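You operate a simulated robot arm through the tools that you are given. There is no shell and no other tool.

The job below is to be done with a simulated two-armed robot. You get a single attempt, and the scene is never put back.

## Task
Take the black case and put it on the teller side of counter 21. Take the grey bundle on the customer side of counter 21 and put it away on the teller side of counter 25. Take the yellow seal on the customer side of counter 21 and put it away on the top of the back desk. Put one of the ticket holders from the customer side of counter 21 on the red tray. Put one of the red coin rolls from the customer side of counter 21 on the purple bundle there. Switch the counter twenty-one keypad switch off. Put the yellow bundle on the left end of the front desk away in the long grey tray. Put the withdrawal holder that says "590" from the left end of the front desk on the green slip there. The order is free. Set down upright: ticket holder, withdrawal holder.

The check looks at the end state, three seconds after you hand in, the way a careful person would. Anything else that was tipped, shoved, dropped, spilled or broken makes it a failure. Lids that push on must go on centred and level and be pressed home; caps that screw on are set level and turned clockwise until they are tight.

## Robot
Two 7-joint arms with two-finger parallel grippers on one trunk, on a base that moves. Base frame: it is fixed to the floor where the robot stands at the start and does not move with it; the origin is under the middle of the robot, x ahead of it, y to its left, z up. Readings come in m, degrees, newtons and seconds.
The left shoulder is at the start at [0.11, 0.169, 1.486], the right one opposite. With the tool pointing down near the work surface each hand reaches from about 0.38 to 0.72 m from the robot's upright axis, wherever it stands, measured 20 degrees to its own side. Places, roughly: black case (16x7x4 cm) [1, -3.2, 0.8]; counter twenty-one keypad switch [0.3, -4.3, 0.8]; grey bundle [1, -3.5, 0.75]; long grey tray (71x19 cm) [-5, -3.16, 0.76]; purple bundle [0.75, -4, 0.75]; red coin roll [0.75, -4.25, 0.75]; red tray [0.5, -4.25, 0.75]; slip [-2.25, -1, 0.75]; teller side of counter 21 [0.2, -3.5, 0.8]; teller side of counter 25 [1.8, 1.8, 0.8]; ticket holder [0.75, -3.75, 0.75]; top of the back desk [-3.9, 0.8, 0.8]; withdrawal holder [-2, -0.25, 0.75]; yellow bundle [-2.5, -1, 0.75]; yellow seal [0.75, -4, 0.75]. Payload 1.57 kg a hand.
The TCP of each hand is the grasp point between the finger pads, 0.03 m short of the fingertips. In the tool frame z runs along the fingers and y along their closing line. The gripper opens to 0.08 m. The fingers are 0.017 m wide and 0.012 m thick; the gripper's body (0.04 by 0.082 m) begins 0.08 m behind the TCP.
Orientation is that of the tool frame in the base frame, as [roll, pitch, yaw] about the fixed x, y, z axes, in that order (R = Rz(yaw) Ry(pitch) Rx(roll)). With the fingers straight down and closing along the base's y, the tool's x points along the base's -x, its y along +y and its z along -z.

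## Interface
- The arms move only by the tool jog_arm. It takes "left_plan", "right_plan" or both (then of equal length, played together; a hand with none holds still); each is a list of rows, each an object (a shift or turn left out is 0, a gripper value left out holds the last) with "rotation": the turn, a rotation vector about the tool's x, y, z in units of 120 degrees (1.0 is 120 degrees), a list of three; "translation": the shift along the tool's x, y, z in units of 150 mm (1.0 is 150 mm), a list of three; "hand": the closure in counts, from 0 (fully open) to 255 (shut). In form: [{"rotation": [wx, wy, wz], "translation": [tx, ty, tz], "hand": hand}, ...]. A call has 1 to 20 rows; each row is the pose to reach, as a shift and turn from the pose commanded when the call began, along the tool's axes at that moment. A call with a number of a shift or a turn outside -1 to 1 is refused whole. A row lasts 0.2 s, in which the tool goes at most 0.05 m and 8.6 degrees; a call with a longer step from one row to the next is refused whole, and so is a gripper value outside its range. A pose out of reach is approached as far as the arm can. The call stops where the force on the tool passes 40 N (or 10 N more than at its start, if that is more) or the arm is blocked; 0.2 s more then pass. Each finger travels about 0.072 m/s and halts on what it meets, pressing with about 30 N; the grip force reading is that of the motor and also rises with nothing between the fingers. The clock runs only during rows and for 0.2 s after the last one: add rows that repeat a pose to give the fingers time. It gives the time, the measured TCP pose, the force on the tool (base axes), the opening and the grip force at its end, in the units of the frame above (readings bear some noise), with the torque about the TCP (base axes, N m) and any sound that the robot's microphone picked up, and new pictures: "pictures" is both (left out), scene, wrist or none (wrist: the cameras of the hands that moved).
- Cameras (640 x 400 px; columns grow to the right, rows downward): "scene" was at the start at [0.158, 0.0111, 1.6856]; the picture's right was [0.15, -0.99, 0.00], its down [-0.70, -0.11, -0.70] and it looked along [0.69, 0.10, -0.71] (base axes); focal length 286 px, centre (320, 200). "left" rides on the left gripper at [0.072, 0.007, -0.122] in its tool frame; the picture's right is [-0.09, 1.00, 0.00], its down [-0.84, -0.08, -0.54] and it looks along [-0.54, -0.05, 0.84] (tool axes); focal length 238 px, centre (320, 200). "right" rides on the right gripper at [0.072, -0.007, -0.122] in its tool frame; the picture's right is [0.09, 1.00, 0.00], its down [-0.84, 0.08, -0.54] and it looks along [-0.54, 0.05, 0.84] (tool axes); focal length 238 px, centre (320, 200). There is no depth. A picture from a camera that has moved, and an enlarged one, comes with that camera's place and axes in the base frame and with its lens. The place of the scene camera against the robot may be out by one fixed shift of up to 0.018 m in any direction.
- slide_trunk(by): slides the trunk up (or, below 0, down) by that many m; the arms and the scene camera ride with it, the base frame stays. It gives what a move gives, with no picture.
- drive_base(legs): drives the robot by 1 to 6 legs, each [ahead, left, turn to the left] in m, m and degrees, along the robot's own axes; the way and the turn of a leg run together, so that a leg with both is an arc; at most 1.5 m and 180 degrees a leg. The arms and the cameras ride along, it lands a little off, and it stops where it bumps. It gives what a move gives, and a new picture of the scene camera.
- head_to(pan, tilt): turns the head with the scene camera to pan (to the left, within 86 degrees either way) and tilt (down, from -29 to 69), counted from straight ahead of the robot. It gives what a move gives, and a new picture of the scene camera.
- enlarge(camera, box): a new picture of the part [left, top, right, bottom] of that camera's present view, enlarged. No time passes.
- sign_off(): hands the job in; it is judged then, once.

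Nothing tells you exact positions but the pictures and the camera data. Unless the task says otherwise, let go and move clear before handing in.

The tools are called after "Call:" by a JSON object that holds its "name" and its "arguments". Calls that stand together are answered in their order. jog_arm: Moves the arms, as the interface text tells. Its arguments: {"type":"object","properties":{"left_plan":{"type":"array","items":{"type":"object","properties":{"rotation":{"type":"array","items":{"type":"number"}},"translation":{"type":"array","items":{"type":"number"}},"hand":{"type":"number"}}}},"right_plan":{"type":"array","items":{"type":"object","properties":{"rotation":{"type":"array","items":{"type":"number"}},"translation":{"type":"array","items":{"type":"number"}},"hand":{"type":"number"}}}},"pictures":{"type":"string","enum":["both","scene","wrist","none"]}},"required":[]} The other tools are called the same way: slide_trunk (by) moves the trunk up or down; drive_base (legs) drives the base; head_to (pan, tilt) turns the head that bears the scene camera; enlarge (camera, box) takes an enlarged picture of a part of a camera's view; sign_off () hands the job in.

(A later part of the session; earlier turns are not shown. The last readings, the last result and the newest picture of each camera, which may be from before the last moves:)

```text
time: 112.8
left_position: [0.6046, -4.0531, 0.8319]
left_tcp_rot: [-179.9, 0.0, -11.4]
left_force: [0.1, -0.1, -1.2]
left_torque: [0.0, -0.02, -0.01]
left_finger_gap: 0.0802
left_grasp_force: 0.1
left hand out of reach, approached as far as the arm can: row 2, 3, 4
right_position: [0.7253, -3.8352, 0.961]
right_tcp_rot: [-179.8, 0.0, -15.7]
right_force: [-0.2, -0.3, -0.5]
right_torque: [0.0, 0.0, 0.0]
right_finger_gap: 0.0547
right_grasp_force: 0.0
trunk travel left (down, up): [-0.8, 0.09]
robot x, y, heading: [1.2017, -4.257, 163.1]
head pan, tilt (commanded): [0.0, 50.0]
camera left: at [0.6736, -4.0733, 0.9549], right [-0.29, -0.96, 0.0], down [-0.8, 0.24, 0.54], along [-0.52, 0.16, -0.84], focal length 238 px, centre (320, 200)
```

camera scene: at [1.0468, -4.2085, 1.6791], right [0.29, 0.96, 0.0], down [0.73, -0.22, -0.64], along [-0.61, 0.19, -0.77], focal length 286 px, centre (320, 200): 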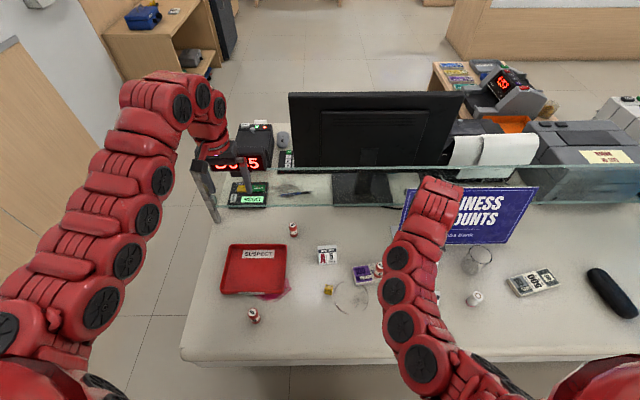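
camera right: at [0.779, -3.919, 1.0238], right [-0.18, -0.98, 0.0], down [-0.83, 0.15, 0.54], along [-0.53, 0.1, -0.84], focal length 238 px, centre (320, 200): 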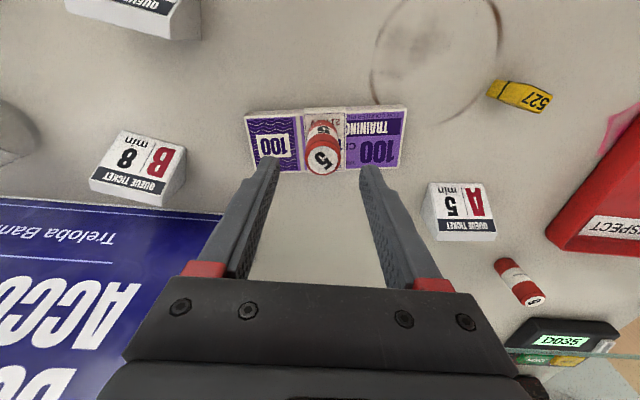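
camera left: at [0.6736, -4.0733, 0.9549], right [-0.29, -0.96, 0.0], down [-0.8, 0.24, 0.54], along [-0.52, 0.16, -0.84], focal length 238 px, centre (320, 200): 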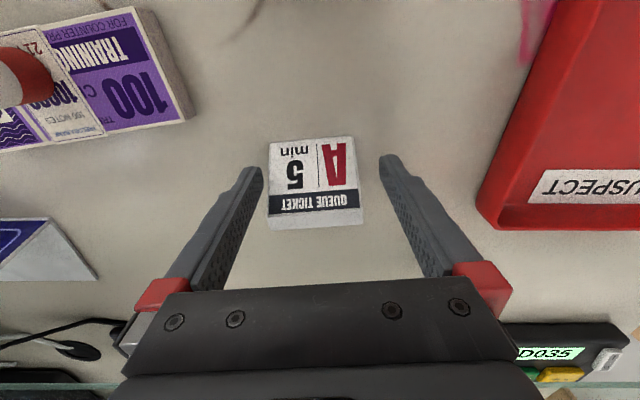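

The left arm hits its outer limit about 1.5 cm short. I'll lift clear of A5, shift the base right by 0.1 m and lower the trunk 4 cm so A5 is well within reach.

Call:
{"name": "jog_arm", "arguments": {"left_plan": [{"translation": [0, 0, -0.27]}, {"translation": [0, 0, -0.53]}, {"translation": [0, 0.2, -0.73]}, {"translation": [0, 0.4, -0.73]}, {"translation": [0, 0.6, -0.73]}], "pictures": "none"}}

Call:
{"name": "drive_base", "arguments": {"legs": [[0, -0.1, 0]]}}

Call:
{"name": "slide_trunk", "arguments": {"by": -0.04}}

Call:
{"name": "enlarge", "arguments": {"camera": "left", "box": [0, 0, 640, 400]}}

Call:
{"name": "enlarge", "arguments": {"camera": "right", "box": [0, 0, 640, 400]}}

```text
time: 114.0
left_position: [0.5844, -4.1441, 0.9438]
left_tcp_rot: [-179.7, 0.2, -11.5]
left_force: [0.0, 0.4, -0.2]
left_torque: [0.03, 0.0, -0.03]
left_finger_gap: 0.0798
left_grasp_force: 0.0
right_position: [0.7248, -3.8367, 0.9618]
right_tcp_rot: [-179.8, 0.0, -15.6]
right_force: [0.3, -0.1, 0.4]
right_torque: [0.02, 0.01, -0.02]
right_finger_gap: 0.055
right_grasp_force: 0.0
trunk travel left (down, up): [-0.8, 0.09]
robot x, y, heading: [1.2022, -4.2548, 163.2]
head pan, tilt (commanded): [0.0, 50.0]
```

```text
time: 115.1
left_position: [0.6127, -4.0492, 0.9443]
left_tcp_rot: [-179.8, 0.1, -11.3]
left_force: [1.8, -0.7, -0.3]
left_torque: [0.01, 0.03, -0.03]
left_finger_gap: 0.0802
left_grasp_force: 0.1
right_position: [0.7538, -3.7416, 0.9615]
right_tcp_rot: [-179.7, 0.0, -15.7]
right_force: [0.0, 0.2, 0.5]
right_torque: [0.02, 0.01, 0.02]
right_finger_gap: 0.0551
right_grasp_force: 0.1
trunk travel left (down, up): [-0.8, 0.09]
robot x, y, heading: [1.2312, -4.1594, 163.1]
head pan, tilt (commanded): [0.0, 50.0]
camera scene: at [1.0758, -4.1151, 1.6792], right [0.29, 0.96, 0.0], down [0.73, -0.22, -0.64], along [-0.61, 0.19, -0.77], focal length 286 px, centre (320, 200)
```

scene: 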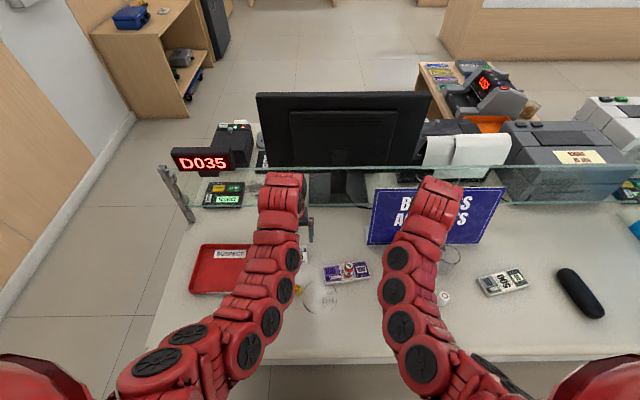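

```text
time: 116.0
left_position: [0.6134, -4.0497, 0.9029]
left_tcp_rot: [-179.8, 0.1, -11.5]
left_force: [0.2, 0.0, -0.3]
left_torque: [0.03, 0.0, -0.05]
left_finger_gap: 0.0799
left_grasp_force: 0.1
right_position: [0.7544, -3.7413, 0.9222]
right_tcp_rot: [-179.8, 0.1, -15.7]
right_force: [-0.4, 0.2, -0.9]
right_torque: [0.0, 0.02, -0.04]
right_finger_gap: 0.0548
right_grasp_force: 0.1
trunk travel left (down, up): [-0.76, 0.13]
robot x, y, heading: [1.2263, -4.16, 163.2]
head pan, tilt (commanded): [0.0, 50.0]
```

```text
1.00 times, centred on (320, 200) of left (not enlarged: the box is as wide or as high as the picture)
camera zoom: at [0.6833, -4.0693, 1.0247], right [-0.29, -0.96, 0.0], down [-0.8, 0.24, 0.54], along [-0.52, 0.16, -0.84], focal length 238 px, centre (320, 200)
```

zoom: 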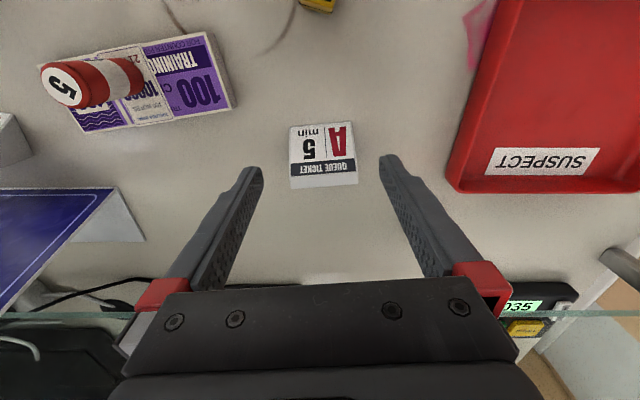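

```text
1.00 times, centred on (320, 200) of right (not enlarged: the box is as wide or as high as the picture)
camera zoom: at [0.8259, -3.7549, 1.0447], right [-0.18, -0.98, 0.0], down [-0.83, 0.15, 0.54], along [-0.53, 0.1, -0.84], focal length 238 px, centre (320, 200)
```

zoom: 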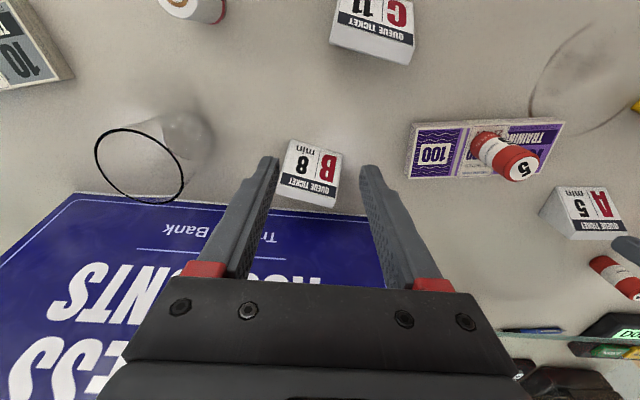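

Now A5 is within reach: 2.4 cm ahead, then down.

Call:
{"name": "jog_arm", "arguments": {"left_plan": [{"translation": [-0.157, 0.013, 0]}, {"translation": [-0.157, 0.013, 0.2]}, {"translation": [-0.157, 0.013, 0.4]}, {"translation": [-0.157, 0.013, 0.58]}, {"translation": [-0.157, 0.013, 0.58]}], "pictures": "wrist"}}

```text
time: 117.2
left_position: [0.5893, -4.046, 0.8159]
left_tcp_rot: [-179.9, 0.2, -11.4]
left_force: [-0.5, 0.1, 0.0]
left_torque: [0.03, 0.01, -0.02]
left_finger_gap: 0.0799
left_grasp_force: 0.1
right_position: [0.7545, -3.7414, 0.9207]
right_tcp_rot: [-179.8, 0.1, -15.6]
right_force: [0.4, -0.2, 0.8]
right_torque: [0.02, 0.01, 0.01]
right_finger_gap: 0.0551
right_grasp_force: 0.0
trunk travel left (down, up): [-0.76, 0.13]
robot x, y, heading: [1.2245, -4.1618, 163.1]
head pan, tilt (commanded): [0.0, 50.0]
camera left: at [0.6595, -4.0661, 0.9375], right [-0.29, -0.96, 0.0], down [-0.8, 0.24, 0.54], along [-0.52, 0.16, -0.84], focal length 238 px, centre (320, 200)
```

left: 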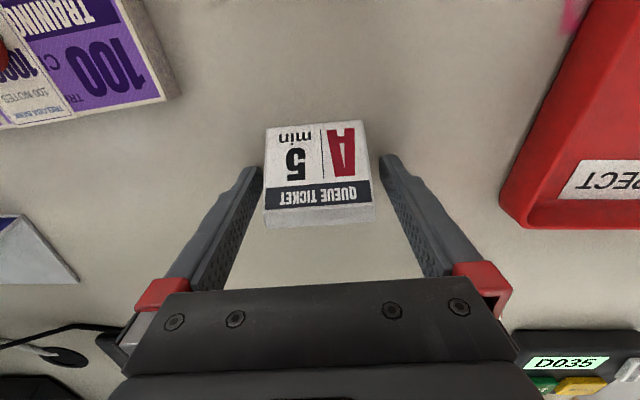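

A5 is between the fingers; closing.

Call:
{"name": "jog_arm", "arguments": {"left_plan": [{"hand": 100}, {"hand": 255}, {"hand": 255}, {"hand": 255}, {"hand": 255}], "pictures": "wrist"}}

```text
time: 118.4
left_position: [0.5902, -4.0469, 0.8147]
left_tcp_rot: [-179.8, 0.1, -11.4]
left_force: [0.2, -1.0, 0.4]
left_torque: [-0.02, -0.01, -0.03]
left_finger_gap: 0.0634
left_grasp_force: 30.3
right_position: [0.7537, -3.7413, 0.9219]
right_tcp_rot: [-179.8, -0.1, -15.8]
right_force: [0.1, 0.4, 0.3]
right_torque: [-0.01, 0.01, 0.03]
right_finger_gap: 0.0552
right_grasp_force: 0.0
trunk travel left (down, up): [-0.76, 0.13]
robot x, y, heading: [1.2266, -4.1593, 163.0]
head pan, tilt (commanded): [0.0, 50.0]
camera left: at [0.6594, -4.0661, 0.9373], right [-0.29, -0.96, 0.0], down [-0.8, 0.24, 0.54], along [-0.52, 0.16, -0.84], focal length 238 px, centre (320, 200)
```

left: 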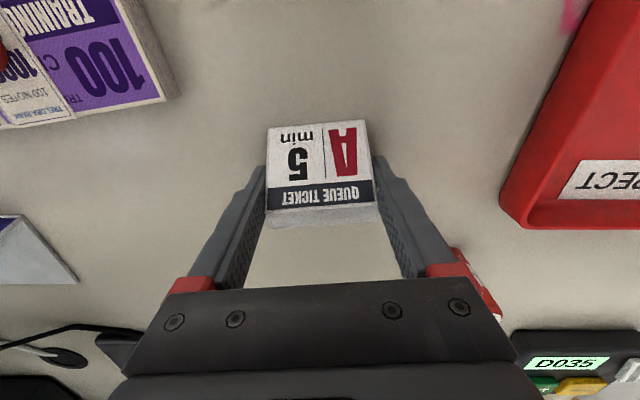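

A5 is gripped (63 mm). Lifting and moving toward the tray.

Call:
{"name": "jog_arm", "arguments": {"left_plan": [{"translation": [0, 0, -0.15]}, {"translation": [0, 0, -0.35]}, {"translation": [0, 0, -0.55]}, {"translation": [0.06, 0.25, -0.6]}, {"translation": [0.12, 0.5, -0.6]}, {"translation": [0.18, 0.75, -0.6]}, {"translation": [0.24, 1.0, -0.6]}], "pictures": "both"}}

```text
time: 120.0
left_position: [0.5966, -4.2011, 0.9054]
left_tcp_rot: [-179.7, 0.0, -11.5]
left_force: [0.9, 0.3, -0.3]
left_torque: [0.0, -0.02, 0.01]
left_finger_gap: 0.0634
left_grasp_force: 29.5
right_position: [0.7535, -3.7415, 0.9219]
right_tcp_rot: [-179.8, 0.1, -15.6]
right_force: [0.4, -0.4, 0.1]
right_torque: [-0.01, -0.03, -0.06]
right_finger_gap: 0.0549
right_grasp_force: 0.1
trunk travel left (down, up): [-0.76, 0.13]
robot x, y, heading: [1.2294, -4.1607, 163.1]
head pan, tilt (commanded): [0.0, 50.0]
camera scene: at [1.0759, -4.1162, 1.6392], right [0.29, 0.96, 0.0], down [0.73, -0.22, -0.64], along [-0.61, 0.19, -0.77], focal length 286 px, centre (320, 200)
camera left: at [0.6661, -4.2218, 1.0262], right [-0.29, -0.96, 0.0], down [-0.8, 0.24, 0.54], along [-0.52, 0.16, -0.84], focal length 238 px, centre (320, 200)
```

scene: 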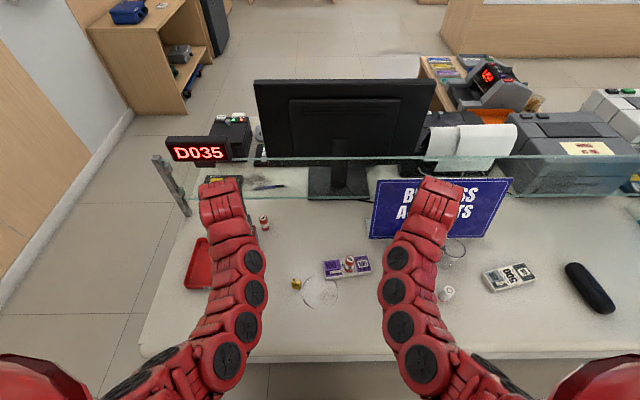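
left: 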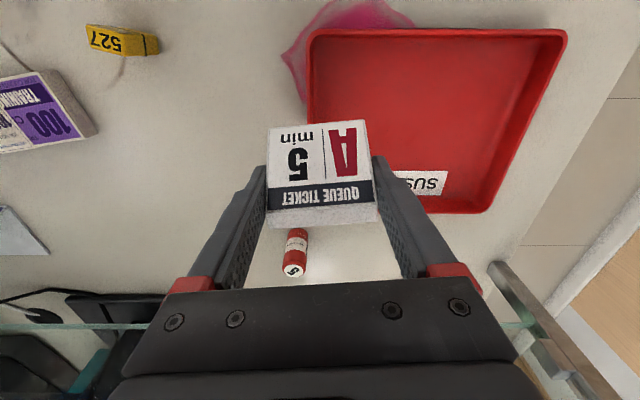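

The tray's centre lies about 0.095 m left and 0.012 m ahead of the TCP. Moving over it and lowering A5.

Call:
{"name": "jog_arm", "arguments": {"left_plan": [{"translation": [-0.03, 0.21, 0]}, {"translation": [-0.06, 0.42, 0]}, {"translation": [-0.08, 0.633, 0]}, {"translation": [-0.08, 0.633, 0]}], "pictures": "wrist"}}

Call:
{"name": "jog_arm", "arguments": {"left_plan": [{"translation": [0, 0, 0.15]}, {"translation": [0, 0, 0.3]}, {"translation": [0, 0, 0.45]}], "pictures": "wrist"}}

```text
time: 121.0
left_position: [0.5643, -4.2914, 0.9045]
left_tcp_rot: [-179.8, 0.1, -11.5]
left_force: [0.8, -0.2, -0.3]
left_torque: [0.0, -0.01, -0.02]
left_finger_gap: 0.0635
left_grasp_force: 30.0
right_position: [0.7532, -3.7415, 0.9214]
right_tcp_rot: [-179.9, 0.0, -15.8]
right_force: [-0.4, -0.1, -0.3]
right_torque: [0.0, 0.0, 0.0]
right_finger_gap: 0.055
right_grasp_force: 0.0
trunk travel left (down, up): [-0.76, 0.13]
robot x, y, heading: [1.2298, -4.1583, 162.9]
head pan, tilt (commanded): [0.0, 50.0]
camera left: at [0.6346, -4.3107, 1.0263], right [-0.29, -0.96, 0.0], down [-0.8, 0.24, 0.54], along [-0.52, 0.16, -0.84], focal length 238 px, centre (320, 200)
```

left: 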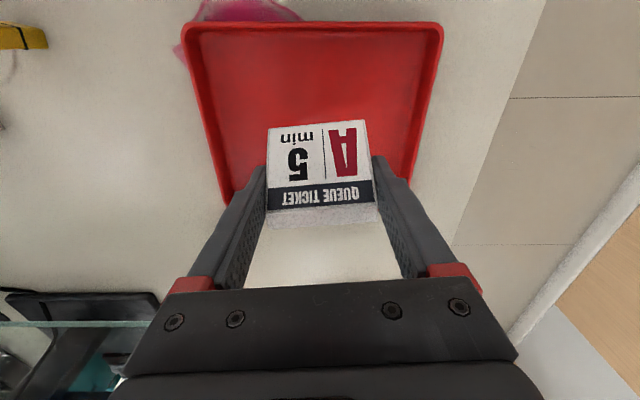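

```text
time: 121.8
left_position: [0.5632, -4.2906, 0.8379]
left_tcp_rot: [-179.7, 0.3, -11.3]
left_force: [-1.1, -0.3, -0.4]
left_torque: [0.0, 0.01, 0.01]
left_finger_gap: 0.0634
left_grasp_force: 30.1
right_position: [0.7538, -3.7428, 0.9226]
right_tcp_rot: [-179.8, 0.0, -15.6]
right_force: [0.6, -0.1, -0.4]
right_torque: [-0.01, 0.05, -0.01]
right_finger_gap: 0.0551
right_grasp_force: 0.0
trunk travel left (down, up): [-0.76, 0.13]
robot x, y, heading: [1.232, -4.1587, 163.1]
head pan, tilt (commanded): [0.0, 50.0]
camera left: at [0.6335, -4.3109, 0.959], right [-0.29, -0.96, 0.0], down [-0.8, 0.24, 0.54], along [-0.52, 0.16, -0.84], focal length 238 px, centre (320, 200)
```

left: 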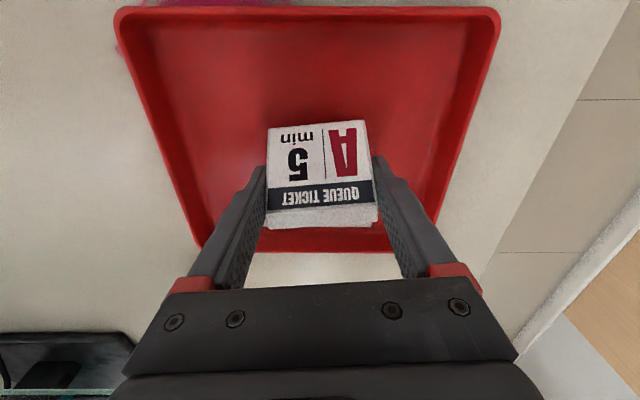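

Over the tray floor; lowering until contact.

Call:
{"name": "jog_arm", "arguments": {"left_plan": [{"translation": [0, 0, 0.033]}, {"translation": [0, 0, 0.06]}], "pictures": "none"}}

Call:
{"name": "jog_arm", "arguments": {"left_plan": [{"translation": [0, 0, 0.017]}], "pictures": "none"}}

Call:
{"name": "jog_arm", "arguments": {"left_plan": [{"translation": [0, 0, 0.017]}], "pictures": "none"}}

```text
time: 122.4
left_position: [0.5636, -4.291, 0.8285]
left_tcp_rot: [-179.7, 0.1, -11.5]
left_force: [-0.1, -1.1, -0.9]
left_torque: [0.0, 0.01, 0.01]
left_finger_gap: 0.0635
left_grasp_force: 30.2
right_position: [0.7541, -3.7411, 0.9206]
right_tcp_rot: [-179.8, 0.0, -15.7]
right_force: [0.1, -0.1, -0.1]
right_torque: [0.02, -0.03, -0.01]
right_finger_gap: 0.0547
right_grasp_force: 0.0
trunk travel left (down, up): [-0.76, 0.13]
robot x, y, heading: [1.2273, -4.1604, 163.0]
head pan, tilt (commanded): [0.0, 50.0]
```

```text
time: 122.8
left_position: [0.5635, -4.2897, 0.8266]
left_tcp_rot: [-179.8, 0.0, -11.5]
left_force: [-1.1, 0.1, -0.5]
left_torque: [-0.04, 0.01, 0.0]
left_finger_gap: 0.0632
left_grasp_force: 30.3
right_position: [0.7547, -3.7413, 0.9209]
right_tcp_rot: [-179.8, 0.1, -15.7]
right_force: [1.0, 0.5, -0.3]
right_torque: [-0.01, 0.0, -0.01]
right_finger_gap: 0.0551
right_grasp_force: 0.1
trunk travel left (down, up): [-0.76, 0.13]
robot x, y, heading: [1.2286, -4.163, 163.1]
head pan, tilt (commanded): [0.0, 50.0]
```

```text
time: 123.2
left_position: [0.5635, -4.2892, 0.8229]
left_tcp_rot: [-179.8, 0.1, -11.4]
left_force: [0.6, -0.1, -0.8]
left_torque: [0.01, -0.03, 0.03]
left_finger_gap: 0.0636
left_grasp_force: 30.7
right_position: [0.7536, -3.7416, 0.9207]
right_tcp_rot: [-179.8, -0.1, -15.7]
right_force: [0.1, -0.3, -0.7]
right_torque: [-0.01, -0.01, 0.01]
right_finger_gap: 0.0548
right_grasp_force: 0.1
trunk travel left (down, up): [-0.76, 0.13]
robot x, y, heading: [1.2284, -4.1628, 163.0]
head pan, tilt (commanded): [0.0, 50.0]
```

Call:
{"name": "jog_arm", "arguments": {"left_plan": [{"translation": [0, 0, 0.013]}], "pictures": "none"}}

Call:
{"name": "jog_arm", "arguments": {"left_plan": [{"translation": [0, 0, 0.013]}], "pictures": "wrist"}}

```text
time: 123.6
left_position: [0.5642, -4.2899, 0.8224]
left_tcp_rot: [-179.8, 0.1, -11.5]
left_force: [-0.4, 0.0, -0.7]
left_torque: [0.03, 0.0, 0.01]
left_finger_gap: 0.0634
left_grasp_force: 29.8
right_position: [0.7542, -3.7414, 0.9218]
right_tcp_rot: [-179.9, 0.1, -15.6]
right_force: [0.3, -0.9, 0.3]
right_torque: [-0.03, 0.03, -0.02]
right_finger_gap: 0.055
right_grasp_force: 0.1
trunk travel left (down, up): [-0.76, 0.13]
robot x, y, heading: [1.2275, -4.1639, 163.0]
head pan, tilt (commanded): [0.0, 50.0]
```

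```text
time: 124.0
left_position: [0.5648, -4.292, 0.8208]
left_tcp_rot: [-179.9, 0.1, -11.4]
left_force: [-0.4, 0.0, 0.2]
left_torque: [-0.09, 0.03, 0.01]
left_finger_gap: 0.0633
left_grasp_force: 30.6
right_position: [0.7542, -3.7395, 0.9211]
right_tcp_rot: [-179.7, 0.0, -15.7]
right_force: [-0.2, 0.3, -0.6]
right_torque: [-0.01, 0.01, 0.0]
right_finger_gap: 0.055
right_grasp_force: 0.0
trunk travel left (down, up): [-0.76, 0.13]
robot x, y, heading: [1.2294, -4.1606, 163.2]
head pan, tilt (commanded): [0.0, 50.0]
camera left: at [0.6347, -4.311, 0.9416], right [-0.29, -0.96, 0.0], down [-0.8, 0.24, 0.54], along [-0.52, 0.16, -0.84], focal length 238 px, centre (320, 200)
```

left: 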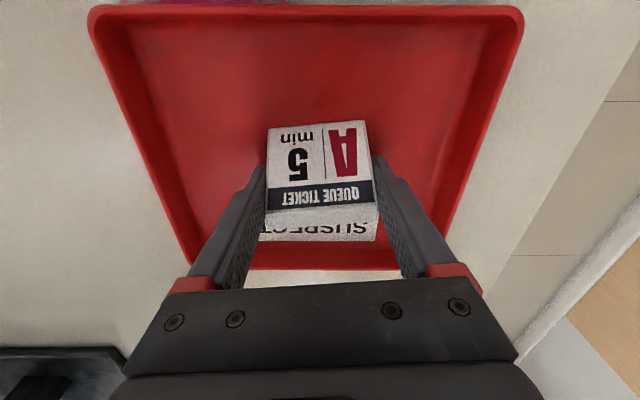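

Call:
{"name": "jog_arm", "arguments": {"left_plan": [{"translation": [0, 0, 0.01]}], "pictures": "none"}}

Call:
{"name": "jog_arm", "arguments": {"left_plan": [{"translation": [0, 0, 0.01]}], "pictures": "none"}}

```text
time: 124.4
left_position: [0.5639, -4.2913, 0.8196]
left_tcp_rot: [-179.8, 0.2, -11.4]
left_force: [0.4, -2.3, 10.9]
left_torque: [-0.37, -0.12, -0.03]
left_finger_gap: 0.0633
left_grasp_force: 30.1
right_position: [0.7551, -3.7411, 0.9226]
right_tcp_rot: [-179.8, 0.2, -15.7]
right_force: [-0.5, 1.0, 0.2]
right_torque: [0.02, -0.02, 0.0]
right_finger_gap: 0.0548
right_grasp_force: 0.1
trunk travel left (down, up): [-0.76, 0.13]
robot x, y, heading: [1.2285, -4.1605, 163.2]
head pan, tilt (commanded): [0.0, 50.0]
```

```text
time: 124.8
left_position: [0.5653, -4.2905, 0.8194]
left_tcp_rot: [-179.9, 0.5, -11.4]
left_force: [0.4, -3.2, 22.2]
left_torque: [-0.35, -0.39, -0.02]
left_finger_gap: 0.0637
left_grasp_force: 29.6
right_position: [0.756, -3.7407, 0.922]
right_tcp_rot: [-179.9, 0.2, -15.7]
right_force: [0.0, -0.4, 0.1]
right_torque: [-0.03, 0.0, 0.01]
right_finger_gap: 0.0547
right_grasp_force: 0.2
trunk travel left (down, up): [-0.76, 0.13]
robot x, y, heading: [1.2281, -4.1569, 162.9]
head pan, tilt (commanded): [0.0, 50.0]
```

A5 rests on the tray floor. Relieving, opening and lifting away.

Call:
{"name": "jog_arm", "arguments": {"left_plan": [{"translation": [0, 0, -0.013]}, {"translation": [0, 0, -0.013], "hand": 30}, {"translation": [0, 0, -0.013], "hand": 0}, {"translation": [0, 0, -0.013], "hand": 0}, {"translation": [0, 0, -0.1], "hand": 0}, {"translation": [0, 0, -0.3], "hand": 0}, {"translation": [0, 0, -0.5], "hand": 0}, {"translation": [0, 0, -0.6], "hand": 0}], "pictures": "both"}}

```text
time: 126.6
left_position: [0.566, -4.29, 0.907]
left_tcp_rot: [-179.9, 0.2, -11.5]
left_force: [-0.3, -0.1, -0.8]
left_torque: [0.02, 0.01, -0.03]
left_finger_gap: 0.08
left_grasp_force: 0.0
right_position: [0.7547, -3.7402, 0.9216]
right_tcp_rot: [-179.8, -0.1, -15.8]
right_force: [0.5, -0.6, -0.3]
right_torque: [0.01, -0.05, -0.01]
right_finger_gap: 0.0551
right_grasp_force: 0.0
trunk travel left (down, up): [-0.76, 0.13]
robot x, y, heading: [1.2261, -4.1633, 163.1]
head pan, tilt (commanded): [0.0, 50.0]
camera scene: at [1.0761, -4.1142, 1.6392], right [0.29, 0.96, 0.0], down [0.73, -0.22, -0.64], along [-0.61, 0.19, -0.77], focal length 286 px, centre (320, 200)
camera left: at [0.6351, -4.3098, 1.0287], right [-0.29, -0.96, 0.0], down [-0.8, 0.24, 0.54], along [-0.52, 0.16, -0.84], focal length 238 px, centre (320, 200)
```

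scene: 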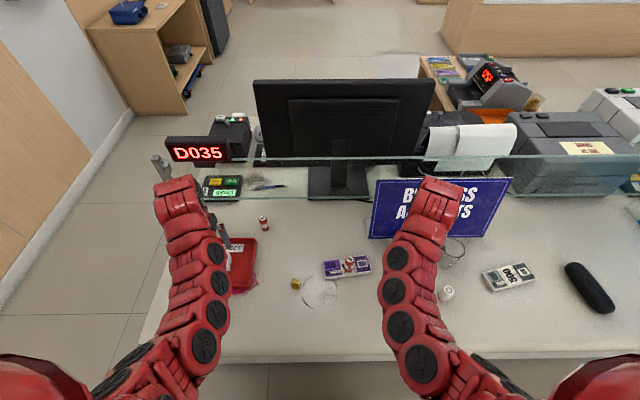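
left: 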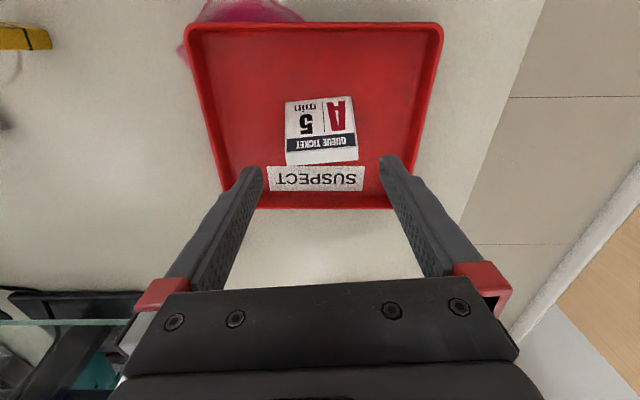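

A5 stands in the red tray. Now the left hand goes to the yellow "527" seal near [0.717,-4.065].

Call:
{"name": "jog_arm", "arguments": {"left_plan": [{"translation": [0.1, -0.25, 0]}, {"translation": [0.2, -0.5, 0]}, {"translation": [0.3, -0.75, 0]}, {"translation": [0.4, -1.0, 0.1]}], "pictures": "none"}}

Call:
{"name": "jog_arm", "arguments": {"left_plan": [{"translation": [0.1, -0.25, 0.1]}, {"translation": [0.2, -0.45, 0.15]}, {"translation": [0.2, -0.6, 0.15]}], "pictures": "both"}}

```text
time: 127.6
left_position: [0.6533, -4.1571, 0.8914]
left_tcp_rot: [-179.9, 0.2, -11.4]
left_force: [0.3, -0.3, 0.3]
left_torque: [-0.03, 0.02, 0.0]
left_finger_gap: 0.0801
left_grasp_force: 0.1
right_position: [0.7542, -3.7404, 0.9215]
right_tcp_rot: [-179.9, 0.2, -15.7]
right_force: [-0.1, 0.4, 0.1]
right_torque: [-0.04, 0.0, 0.01]
right_finger_gap: 0.0553
right_grasp_force: 0.1
trunk travel left (down, up): [-0.76, 0.13]
robot x, y, heading: [1.2273, -4.1603, 163.1]
head pan, tilt (commanded): [0.0, 50.0]
```

```text
time: 128.4
left_position: [0.6999, -4.0724, 0.8693]
left_tcp_rot: [-179.8, 0.1, -11.5]
left_force: [0.2, -0.6, -0.4]
left_torque: [-0.03, -0.03, 0.03]
left_finger_gap: 0.0799
left_grasp_force: 0.0
right_position: [0.7537, -3.7416, 0.9216]
right_tcp_rot: [-179.8, 0.0, -15.8]
right_force: [0.2, -0.4, -0.4]
right_torque: [0.0, -0.04, 0.0]
right_finger_gap: 0.0549
right_grasp_force: 0.0
trunk travel left (down, up): [-0.76, 0.13]
robot x, y, heading: [1.2297, -4.1606, 163.2]
head pan, tilt (commanded): [0.0, 50.0]
camera scene: at [1.0755, -4.1145, 1.6391], right [0.29, 0.96, 0.0], down [0.73, -0.22, -0.64], along [-0.61, 0.19, -0.77], focal length 286 px, centre (320, 200)
camera left: at [0.7699, -4.0925, 0.991], right [-0.29, -0.96, 0.0], down [-0.8, 0.24, 0.54], along [-0.52, 0.16, -0.84], focal length 238 px, centre (320, 200)
```

scene: 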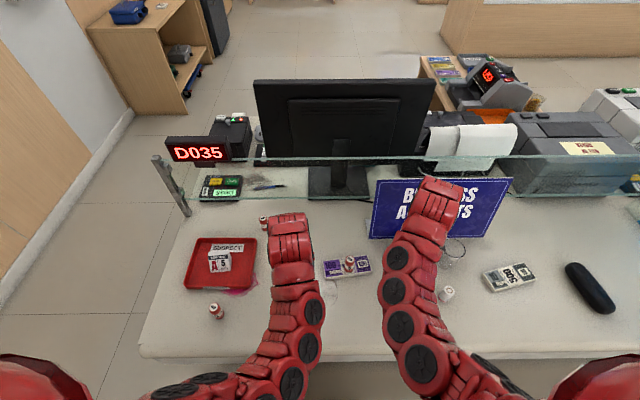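
left: 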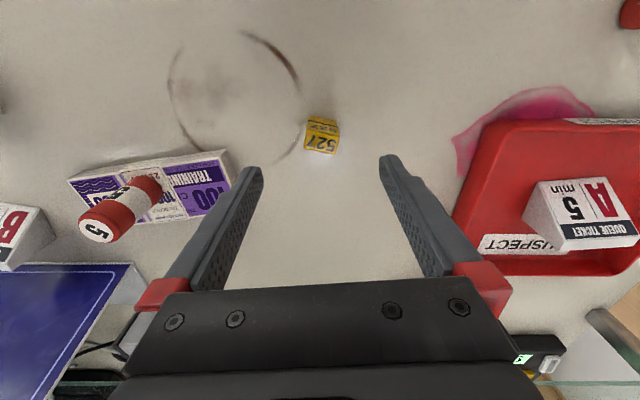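

Call:
{"name": "enlarge", "arguments": {"camera": "left", "box": [270, 90, 370, 180]}}

```text
4.44 times, centred on (320, 135) of left
camera zoom: at [0.7699, -4.0925, 0.991], right [-0.29, -0.96, 0.0], down [-0.8, 0.24, 0.54], along [-0.52, 0.16, -0.84], focal length 1059 px, centre (320, 489)
```

zoom: 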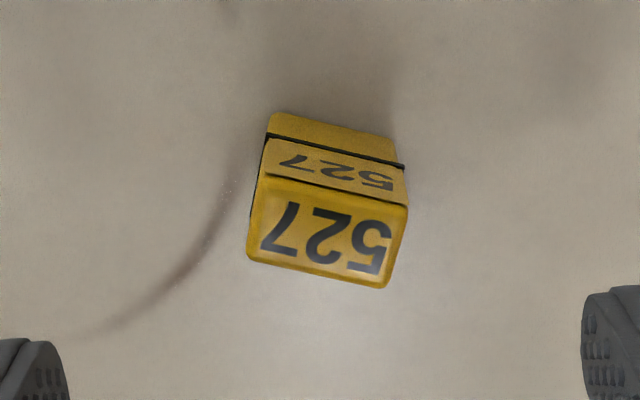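

The seal is a small upright block (~2.6 cm wide, 3.5 cm high), turned about 16°. I'll rotate to match, descend and grip it.

Call:
{"name": "jog_arm", "arguments": {"left_plan": [{"translation": [0.03, 0.013, 0], "rotation": [0, 0, 0.066]}, {"translation": [0.06, 0.027, 0.05], "rotation": [0, 0, 0.132]}, {"translation": [0.06, 0.027, 0.2], "rotation": [0, 0, 0.132]}, {"translation": [0.06, 0.027, 0.36], "rotation": [0, 0, 0.132]}, {"translation": [0.06, 0.027, 0.36], "rotation": [0, 0, 0.132]}], "pictures": "wrist"}}

```text
time: 129.6
left_position: [0.7099, -4.0795, 0.8148]
left_tcp_rot: [-179.7, 0.3, -27.2]
left_force: [-0.3, 0.2, 0.5]
left_torque: [-0.01, -0.02, 0.01]
left_finger_gap: 0.0801
left_grasp_force: 0.1
right_position: [0.7538, -3.7409, 0.9216]
right_tcp_rot: [-179.8, 0.0, -15.8]
right_force: [-0.4, -0.1, 0.1]
right_torque: [-0.02, 0.03, 0.02]
right_finger_gap: 0.0548
right_grasp_force: 0.0
trunk travel left (down, up): [-0.76, 0.13]
robot x, y, heading: [1.2281, -4.16, 163.6]
head pan, tilt (commanded): [0.0, 50.0]
camera left: at [0.7708, -4.1169, 0.9364], right [-0.54, -0.84, 0.0], down [-0.71, 0.45, 0.54], along [-0.46, 0.29, -0.84], focal length 238 px, centre (320, 200)
```

left: 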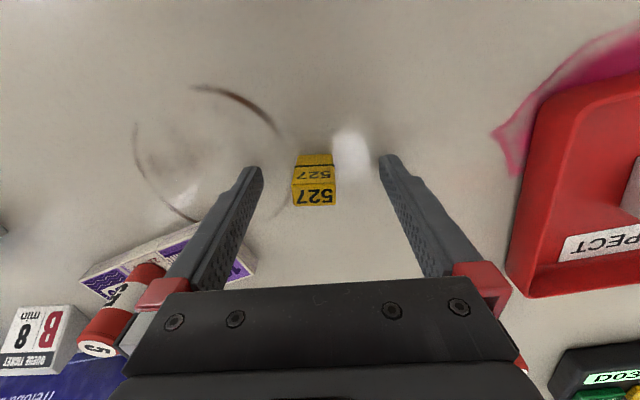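

The seal is between the fingers; closing.

Call:
{"name": "jog_arm", "arguments": {"left_plan": [{"hand": 120}, {"hand": 255}, {"hand": 255}, {"hand": 255}, {"hand": 255}, {"hand": 255}], "pictures": "wrist"}}

```text
time: 131.0
left_position: [0.7092, -4.0796, 0.8157]
left_tcp_rot: [-179.8, 0.1, -27.2]
left_force: [0.1, -0.5, -0.3]
left_torque: [0.01, -0.01, -0.02]
left_finger_gap: 0.0239
left_grasp_force: 29.8
right_position: [0.7546, -3.7409, 0.921]
right_tcp_rot: [-179.8, 0.0, -15.7]
right_force: [-0.4, -0.5, 0.3]
right_torque: [0.03, 0.04, 0.01]
right_finger_gap: 0.0551
right_grasp_force: 0.1
trunk travel left (down, up): [-0.76, 0.13]
robot x, y, heading: [1.2316, -4.1603, 163.3]
head pan, tilt (commanded): [0.0, 50.0]
camera left: at [0.7707, -4.117, 0.9365], right [-0.54, -0.84, 0.0], down [-0.71, 0.45, 0.54], along [-0.46, 0.29, -0.84], focal length 238 px, centre (320, 200)
```

left: 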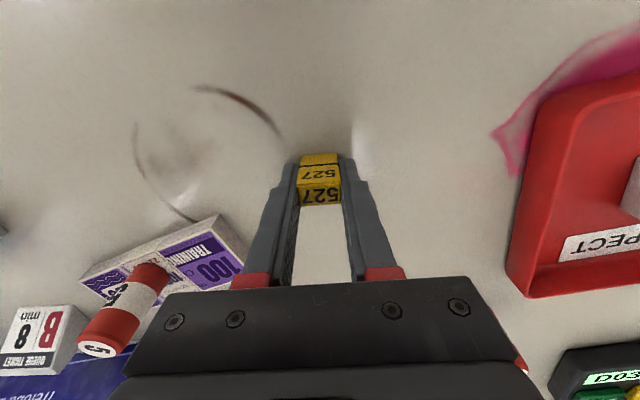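

The seal is held. I'll lift it, raise the trunk, and shift right along the shelf toward the black case (near [0.98,-3.22]).

Call:
{"name": "jog_arm", "arguments": {"left_plan": [{"translation": [0, 0, -0.2]}, {"translation": [0, 0, -0.4]}], "right_plan": [{"hand": 0}, {"hand": 0}], "pictures": "none"}}

Call:
{"name": "slide_trunk", "arguments": {"by": 0.12}}

Call:
{"name": "drive_base", "arguments": {"legs": [[0, -0.2, 0]]}}

```text
time: 131.6
left_position: [0.7097, -4.0776, 0.8748]
left_tcp_rot: [-179.8, 0.1, -27.4]
left_force: [-0.2, -0.1, -0.6]
left_torque: [0.0, -0.02, 0.05]
left_finger_gap: 0.0238
left_grasp_force: 30.0
right_position: [0.7538, -3.7401, 0.9222]
right_tcp_rot: [-179.7, -0.1, -15.8]
right_force: [-1.0, 0.6, -0.4]
right_torque: [0.01, 0.02, -0.02]
right_finger_gap: 0.0799
right_grasp_force: 0.0
trunk travel left (down, up): [-0.76, 0.13]
robot x, y, heading: [1.2294, -4.1597, 163.2]
head pan, tilt (commanded): [0.0, 50.0]
```

```text
time: 133.1
left_position: [0.7085, -4.0797, 0.9942]
left_tcp_rot: [-179.8, 0.1, -27.4]
left_force: [-0.2, 1.0, -0.2]
left_torque: [0.02, 0.01, 0.03]
left_finger_gap: 0.0235
left_grasp_force: 29.5
right_position: [0.7541, -3.7406, 1.0418]
right_tcp_rot: [-179.9, -0.1, -15.6]
right_force: [-0.1, 0.4, 0.2]
right_torque: [0.03, 0.0, -0.01]
right_finger_gap: 0.08
right_grasp_force: 0.1
trunk travel left (down, up): [-0.88, 0.01]
robot x, y, heading: [1.229, -4.1635, 163.1]
head pan, tilt (commanded): [0.0, 50.0]
```

```text
time: 134.7
left_position: [0.7679, -3.8851, 0.9949]
left_tcp_rot: [-179.8, 0.2, -27.4]
left_force: [-0.8, 0.1, -1.2]
left_torque: [0.07, 0.02, 0.02]
left_finger_gap: 0.0236
left_grasp_force: 29.9
right_position: [0.8131, -3.5473, 1.0417]
right_tcp_rot: [-179.7, 0.0, -15.8]
right_force: [-0.6, 0.1, -0.1]
right_torque: [0.02, 0.01, 0.01]
right_finger_gap: 0.0802
right_grasp_force: 0.1
trunk travel left (down, up): [-0.88, 0.01]
robot x, y, heading: [1.2889, -3.9637, 163.0]
head pan, tilt (commanded): [0.0, 50.0]
camera scene: at [1.1346, -3.9223, 1.7592], right [0.29, 0.96, 0.0], down [0.73, -0.22, -0.64], along [-0.61, 0.19, -0.77], focal length 286 px, centre (320, 200)
```

scene: 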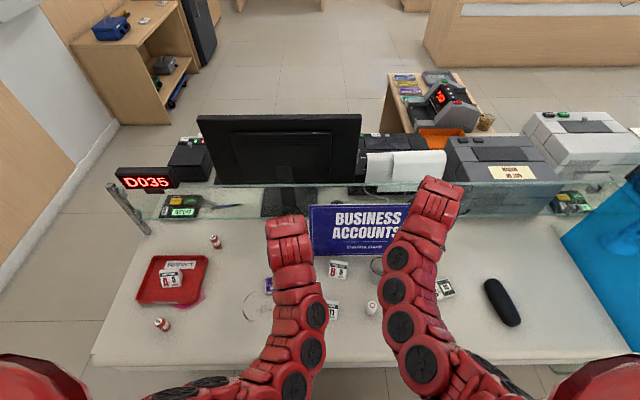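

Checking the chair on my right before shifting further.

Call:
{"name": "head_to", "arguments": {"pan": -60, "tilt": 45}}

```text
time: 136.0
left_position: [0.7678, -3.8846, 0.9951]
left_tcp_rot: [-179.8, 0.1, -27.4]
left_force: [0.1, -0.4, -0.9]
left_torque: [-0.02, 0.02, 0.0]
left_finger_gap: 0.0238
left_grasp_force: 30.1
right_position: [0.8132, -3.5468, 1.0411]
right_tcp_rot: [-179.9, 0.0, -15.8]
right_force: [0.2, 0.3, 0.5]
right_torque: [-0.01, 0.0, 0.04]
right_finger_gap: 0.0801
right_grasp_force: 0.1
trunk travel left (down, up): [-0.88, 0.01]
robot x, y, heading: [1.2911, -3.9679, 163.0]
head pan, tilt (commanded): [-60.0, 45.0]
camera scene: at [1.1903, -3.8637, 1.766], right [0.97, 0.23, 0.0], down [0.16, -0.69, -0.71], along [-0.16, 0.69, -0.71], focal length 286 px, centre (320, 200)
```

scene: 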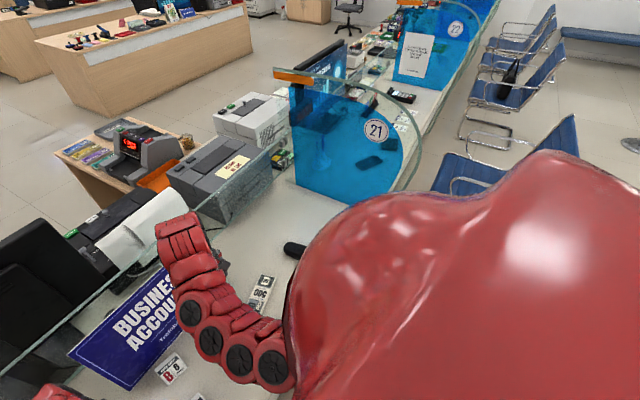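

Call:
{"name": "head_to", "arguments": {"pan": -86, "tilt": 40}}

```text
time: 136.9
left_position: [0.7675, -3.8842, 0.9943]
left_tcp_rot: [-179.9, 0.1, -27.4]
left_force: [0.0, 0.3, 0.0]
left_torque: [0.0, -0.01, 0.01]
left_finger_gap: 0.0237
left_grasp_force: 30.2
right_position: [0.814, -3.5465, 1.0412]
right_tcp_rot: [-179.7, 0.0, -15.8]
right_force: [0.7, -0.8, -0.1]
right_torque: [0.01, 0.0, 0.01]
right_finger_gap: 0.0801
right_grasp_force: 0.1
trunk travel left (down, up): [-0.88, 0.01]
robot x, y, heading: [1.2903, -3.9653, 162.8]
head pan, tilt (commanded): [-85.9, 40.0]
camera scene: at [1.2275, -3.8606, 1.7733], right [0.97, -0.22, 0.0], down [-0.14, -0.63, -0.77], along [0.17, 0.75, -0.64], focal length 286 px, centre (320, 200)
```

scene: 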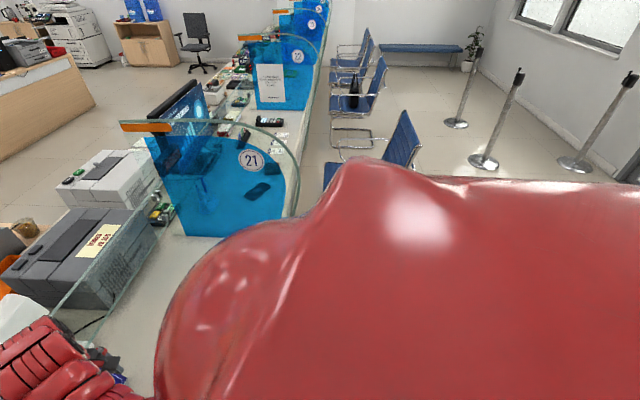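

The nearest chair is still well clear (about 0.65 m). I'll shift right another 0.13 m, lower the trunk a little, and look with the right wrist camera.

Call:
{"name": "drive_base", "arguments": {"legs": [[0, -0.13, 0]]}}

Call:
{"name": "slide_trunk", "arguments": {"by": -0.08}}

Call:
{"name": "head_to", "arguments": {"pan": -15, "tilt": 50}}

Call:
{"name": "enlarge", "arguments": {"camera": "right", "box": [0, 0, 640, 400]}}

```text
time: 138.2
left_position: [0.8052, -3.7622, 0.9948]
left_tcp_rot: [-179.8, 0.1, -27.4]
left_force: [0.8, -0.4, -0.3]
left_torque: [0.01, 0.03, 0.03]
left_finger_gap: 0.0234
left_grasp_force: 29.8
right_position: [0.8508, -3.4248, 1.0417]
right_tcp_rot: [-179.9, 0.1, -15.8]
right_force: [-0.3, -0.7, 0.1]
right_torque: [0.05, 0.03, -0.01]
right_finger_gap: 0.0801
right_grasp_force: 0.0
trunk travel left (down, up): [-0.88, 0.01]
robot x, y, heading: [1.3283, -3.8412, 163.1]
head pan, tilt (commanded): [-85.9, 40.0]
camera scene: at [1.2649, -3.7386, 1.7735], right [0.97, -0.22, 0.0], down [-0.14, -0.63, -0.77], along [0.17, 0.75, -0.64], focal length 286 px, centre (320, 200)
```

scene: 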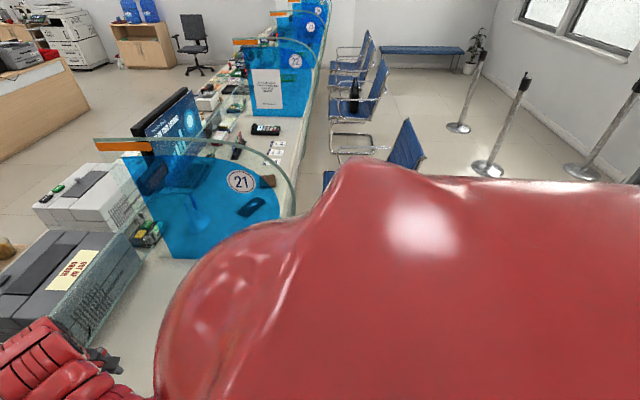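

```text
time: 139.3
left_position: [0.8065, -3.7622, 0.9141]
left_tcp_rot: [-179.9, 0.2, -27.2]
left_force: [-0.8, 0.5, 0.1]
left_torque: [0.02, 0.02, 0.01]
left_finger_gap: 0.0239
left_grasp_force: 30.2
right_position: [0.8512, -3.423, 0.9621]
right_tcp_rot: [-179.8, 0.2, -15.8]
right_force: [-0.2, 0.5, 0.2]
right_torque: [-0.01, 0.01, 0.0]
right_finger_gap: 0.0802
right_grasp_force: 0.1
trunk travel left (down, up): [-0.8, 0.09]
robot x, y, heading: [1.3269, -3.8423, 163.1]
head pan, tilt (commanded): [-85.9, 40.0]
```

```text
time: 140.8
left_position: [0.8058, -3.7609, 0.9149]
left_tcp_rot: [-179.9, 0.1, -27.3]
left_force: [-0.9, -0.3, -0.5]
left_torque: [-0.03, -0.02, 0.0]
left_finger_gap: 0.0239
left_grasp_force: 29.8
right_position: [0.8509, -3.4218, 0.9618]
right_tcp_rot: [-179.8, 0.1, -15.9]
right_force: [0.1, -0.8, 0.6]
right_torque: [0.02, -0.01, 0.01]
right_finger_gap: 0.08
right_grasp_force: 0.0
trunk travel left (down, up): [-0.8, 0.09]
robot x, y, heading: [1.3252, -3.8435, 162.7]
head pan, tilt (commanded): [-15.0, 50.0]
camera scene: at [1.1811, -3.7788, 1.6792], right [0.53, 0.85, 0.0], down [0.65, -0.41, -0.64], along [-0.54, 0.34, -0.77], focal length 286 px, centre (320, 200)
```

scene: 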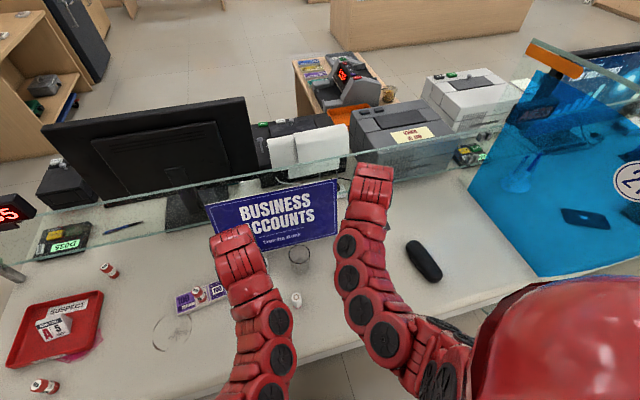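

```text
1.00 times, centred on (320, 200) of right (not enlarged: the box is as wide or as high as the picture)
camera zoom: at [0.9229, -3.4366, 1.0844], right [-0.18, -0.98, 0.0], down [-0.83, 0.15, 0.54], along [-0.53, 0.1, -0.84], focal length 238 px, centre (320, 200)
```

zoom: 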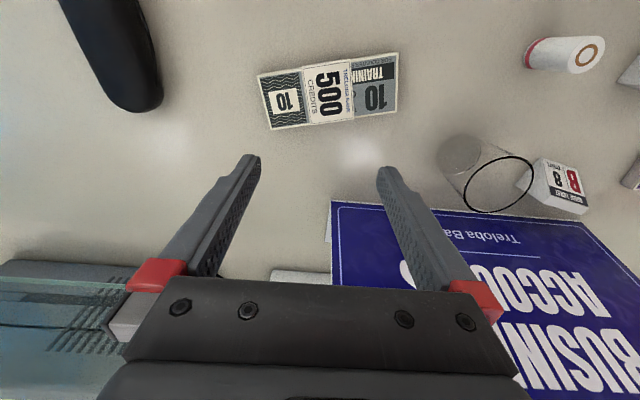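

The case lies at about 0.07 m back and 0.226 m right of the right TCP, turned ~18°. Moving over it with the yaw matched.

Call:
{"name": "jog_arm", "arguments": {"right_plan": [{"translation": [0.12, -0.25, 0], "rotation": [0, 0, -0.04]}, {"translation": [0.24, -0.5, 0], "rotation": [0, 0, -0.08]}, {"translation": [0.36, -0.75, 0], "rotation": [0, 0, -0.12]}, {"translation": [0.47, -1.0, 0], "rotation": [0, 0, -0.15]}], "pictures": "none"}}

Call:
{"name": "jog_arm", "arguments": {"right_plan": [{"translation": [-0.08, -0.16, 0.1]}, {"translation": [-0.16, -0.32, 0.2]}, {"translation": [-0.16, -0.48, 0.25]}], "pictures": "wrist"}}

```text
time: 141.8
left_position: [0.8052, -3.7596, 0.9167]
left_tcp_rot: [-180.0, 0.0, -27.3]
left_force: [0.7, -0.1, -0.3]
left_torque: [0.01, -0.01, -0.04]
left_finger_gap: 0.0237
left_grasp_force: 30.1
right_position: [0.9607, -3.2965, 0.9621]
right_tcp_rot: [-179.9, 0.0, 2.3]
right_force: [0.7, 0.3, 0.2]
right_torque: [-0.02, 0.02, 0.01]
right_finger_gap: 0.0801
right_grasp_force: 0.0
trunk travel left (down, up): [-0.8, 0.09]
robot x, y, heading: [1.3292, -3.8432, 162.8]
head pan, tilt (commanded): [-15.0, 50.0]
```

```text
time: 142.6
left_position: [0.8052, -3.7615, 0.9141]
left_tcp_rot: [-180.0, 0.1, -27.3]
left_force: [0.1, 0.0, -0.5]
left_torque: [0.0, 0.01, -0.01]
left_finger_gap: 0.0237
left_grasp_force: 29.9
right_position: [0.932, -3.2277, 0.9238]
right_tcp_rot: [-179.9, 0.0, 2.3]
right_force: [0.4, 0.5, 0.4]
right_torque: [0.0, 0.01, 0.02]
right_finger_gap: 0.0797
right_grasp_force: 0.0
trunk travel left (down, up): [-0.8, 0.09]
robot x, y, heading: [1.3238, -3.8418, 163.1]
head pan, tilt (commanded): [-15.0, 50.0]
camera right: at [1.0055, -3.2175, 1.0469], right [0.13, -0.99, 0.0], down [-0.83, -0.11, 0.54], along [-0.54, -0.07, -0.84], focal length 238 px, centre (320, 200)
```

right: 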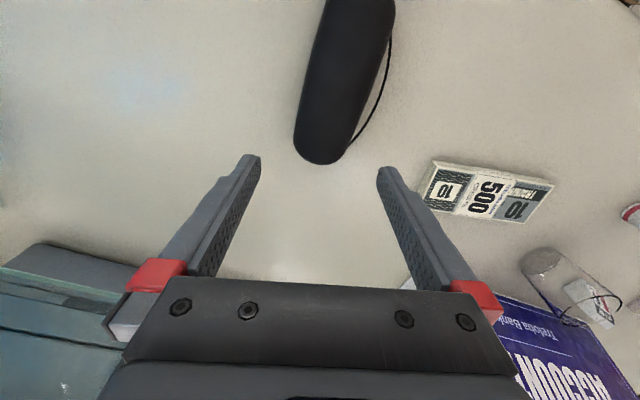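

Call:
{"name": "enlarge", "arguments": {"camera": "right", "box": [260, 0, 440, 180]}}

```text
2.22 times, centred on (350, 90) of right
camera zoom: at [1.0055, -3.2175, 1.0469], right [0.13, -0.99, 0.0], down [-0.83, -0.11, 0.54], along [-0.54, -0.07, -0.84], focal length 530 px, centre (253, 444)
```

zoom: 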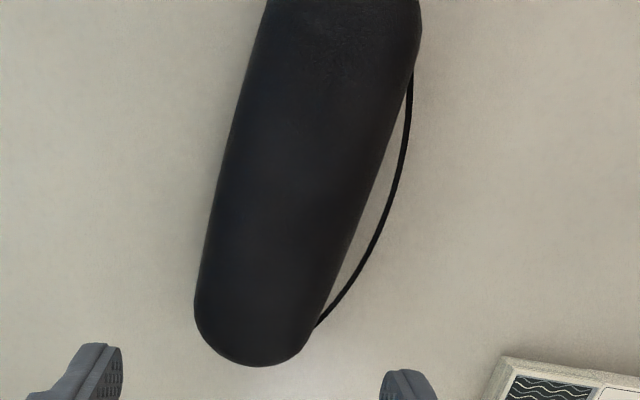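

The case has a strap on one side, total width ~7 cm, so alignment must be precise. Rotating 8°, centring over it, and dropping a little for a closer look.

Call:
{"name": "jog_arm", "arguments": {"right_plan": [{"translation": [0.14, 0.065, 0.1], "rotation": [0, 0, 0.035]}, {"translation": [0.28, 0.13, 0.25], "rotation": [0, 0, 0.067]}, {"translation": [0.28, 0.13, 0.33], "rotation": [0, 0, 0.067]}], "pictures": "wrist"}}

```text
time: 143.4
left_position: [0.8051, -3.7608, 0.9142]
left_tcp_rot: [-179.9, 0.1, -27.4]
left_force: [-0.2, 0.2, -1.1]
left_torque: [0.01, 0.0, 0.01]
left_finger_gap: 0.0236
left_grasp_force: 30.4
right_position: [0.9762, -3.2436, 0.8746]
right_tcp_rot: [-179.7, -0.1, -5.8]
right_force: [-0.3, 0.3, 0.5]
right_torque: [-0.02, 0.01, -0.01]
right_finger_gap: 0.0798
right_grasp_force: 0.0
trunk travel left (down, up): [-0.8, 0.09]
robot x, y, heading: [1.3253, -3.8411, 163.2]
head pan, tilt (commanded): [-15.0, 50.0]
camera right: at [1.0486, -3.2454, 0.9976], right [-0.01, -1.0, 0.0], down [-0.84, 0.01, 0.54], along [-0.54, 0.01, -0.84], focal length 238 px, centre (320, 200)
```

right: 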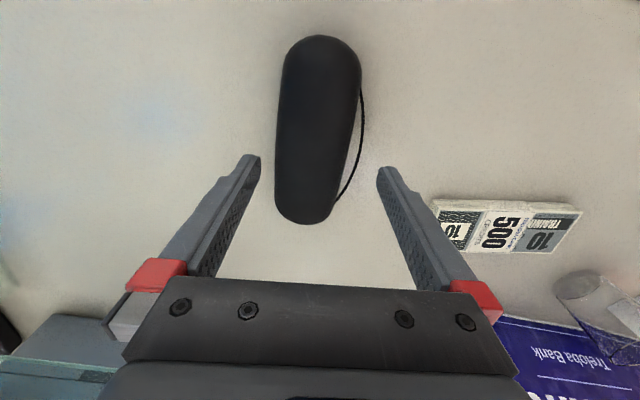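

The case is aligned; I'll nudge 4 mm right and descend around its middle.

Call:
{"name": "jog_arm", "arguments": {"right_plan": [{"translation": [-0.08, -0.027, 0]}, {"translation": [-0.08, -0.027, 0.15]}, {"translation": [-0.08, -0.027, 0.28]}, {"translation": [-0.08, -0.027, 0.4]}, {"translation": [-0.08, -0.027, 0.4]}], "pictures": "wrist"}}

```text
time: 144.6
left_position: [0.8067, -3.7609, 0.9147]
left_tcp_rot: [-179.8, 0.1, -27.3]
left_force: [-0.6, 0.0, 0.2]
left_torque: [-0.03, 0.02, 0.01]
left_finger_gap: 0.0237
left_grasp_force: 30.6
right_position: [0.9645, -3.2395, 0.8161]
right_tcp_rot: [-179.8, 0.2, -5.7]
right_force: [0.1, -0.7, 0.1]
right_torque: [-0.03, 0.02, -0.01]
right_finger_gap: 0.0801
right_grasp_force: 0.3
trunk travel left (down, up): [-0.8, 0.09]
robot x, y, heading: [1.3233, -3.8402, 163.1]
head pan, tilt (commanded): [-15.0, 50.0]
camera right: at [1.0376, -3.24, 0.9382], right [-0.01, -1.0, 0.0], down [-0.84, 0.01, 0.54], along [-0.54, 0.01, -0.84], focal length 238 px, centre (320, 200)
```

right: 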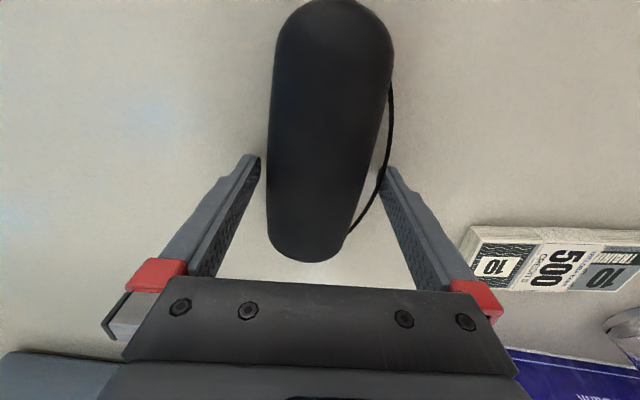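

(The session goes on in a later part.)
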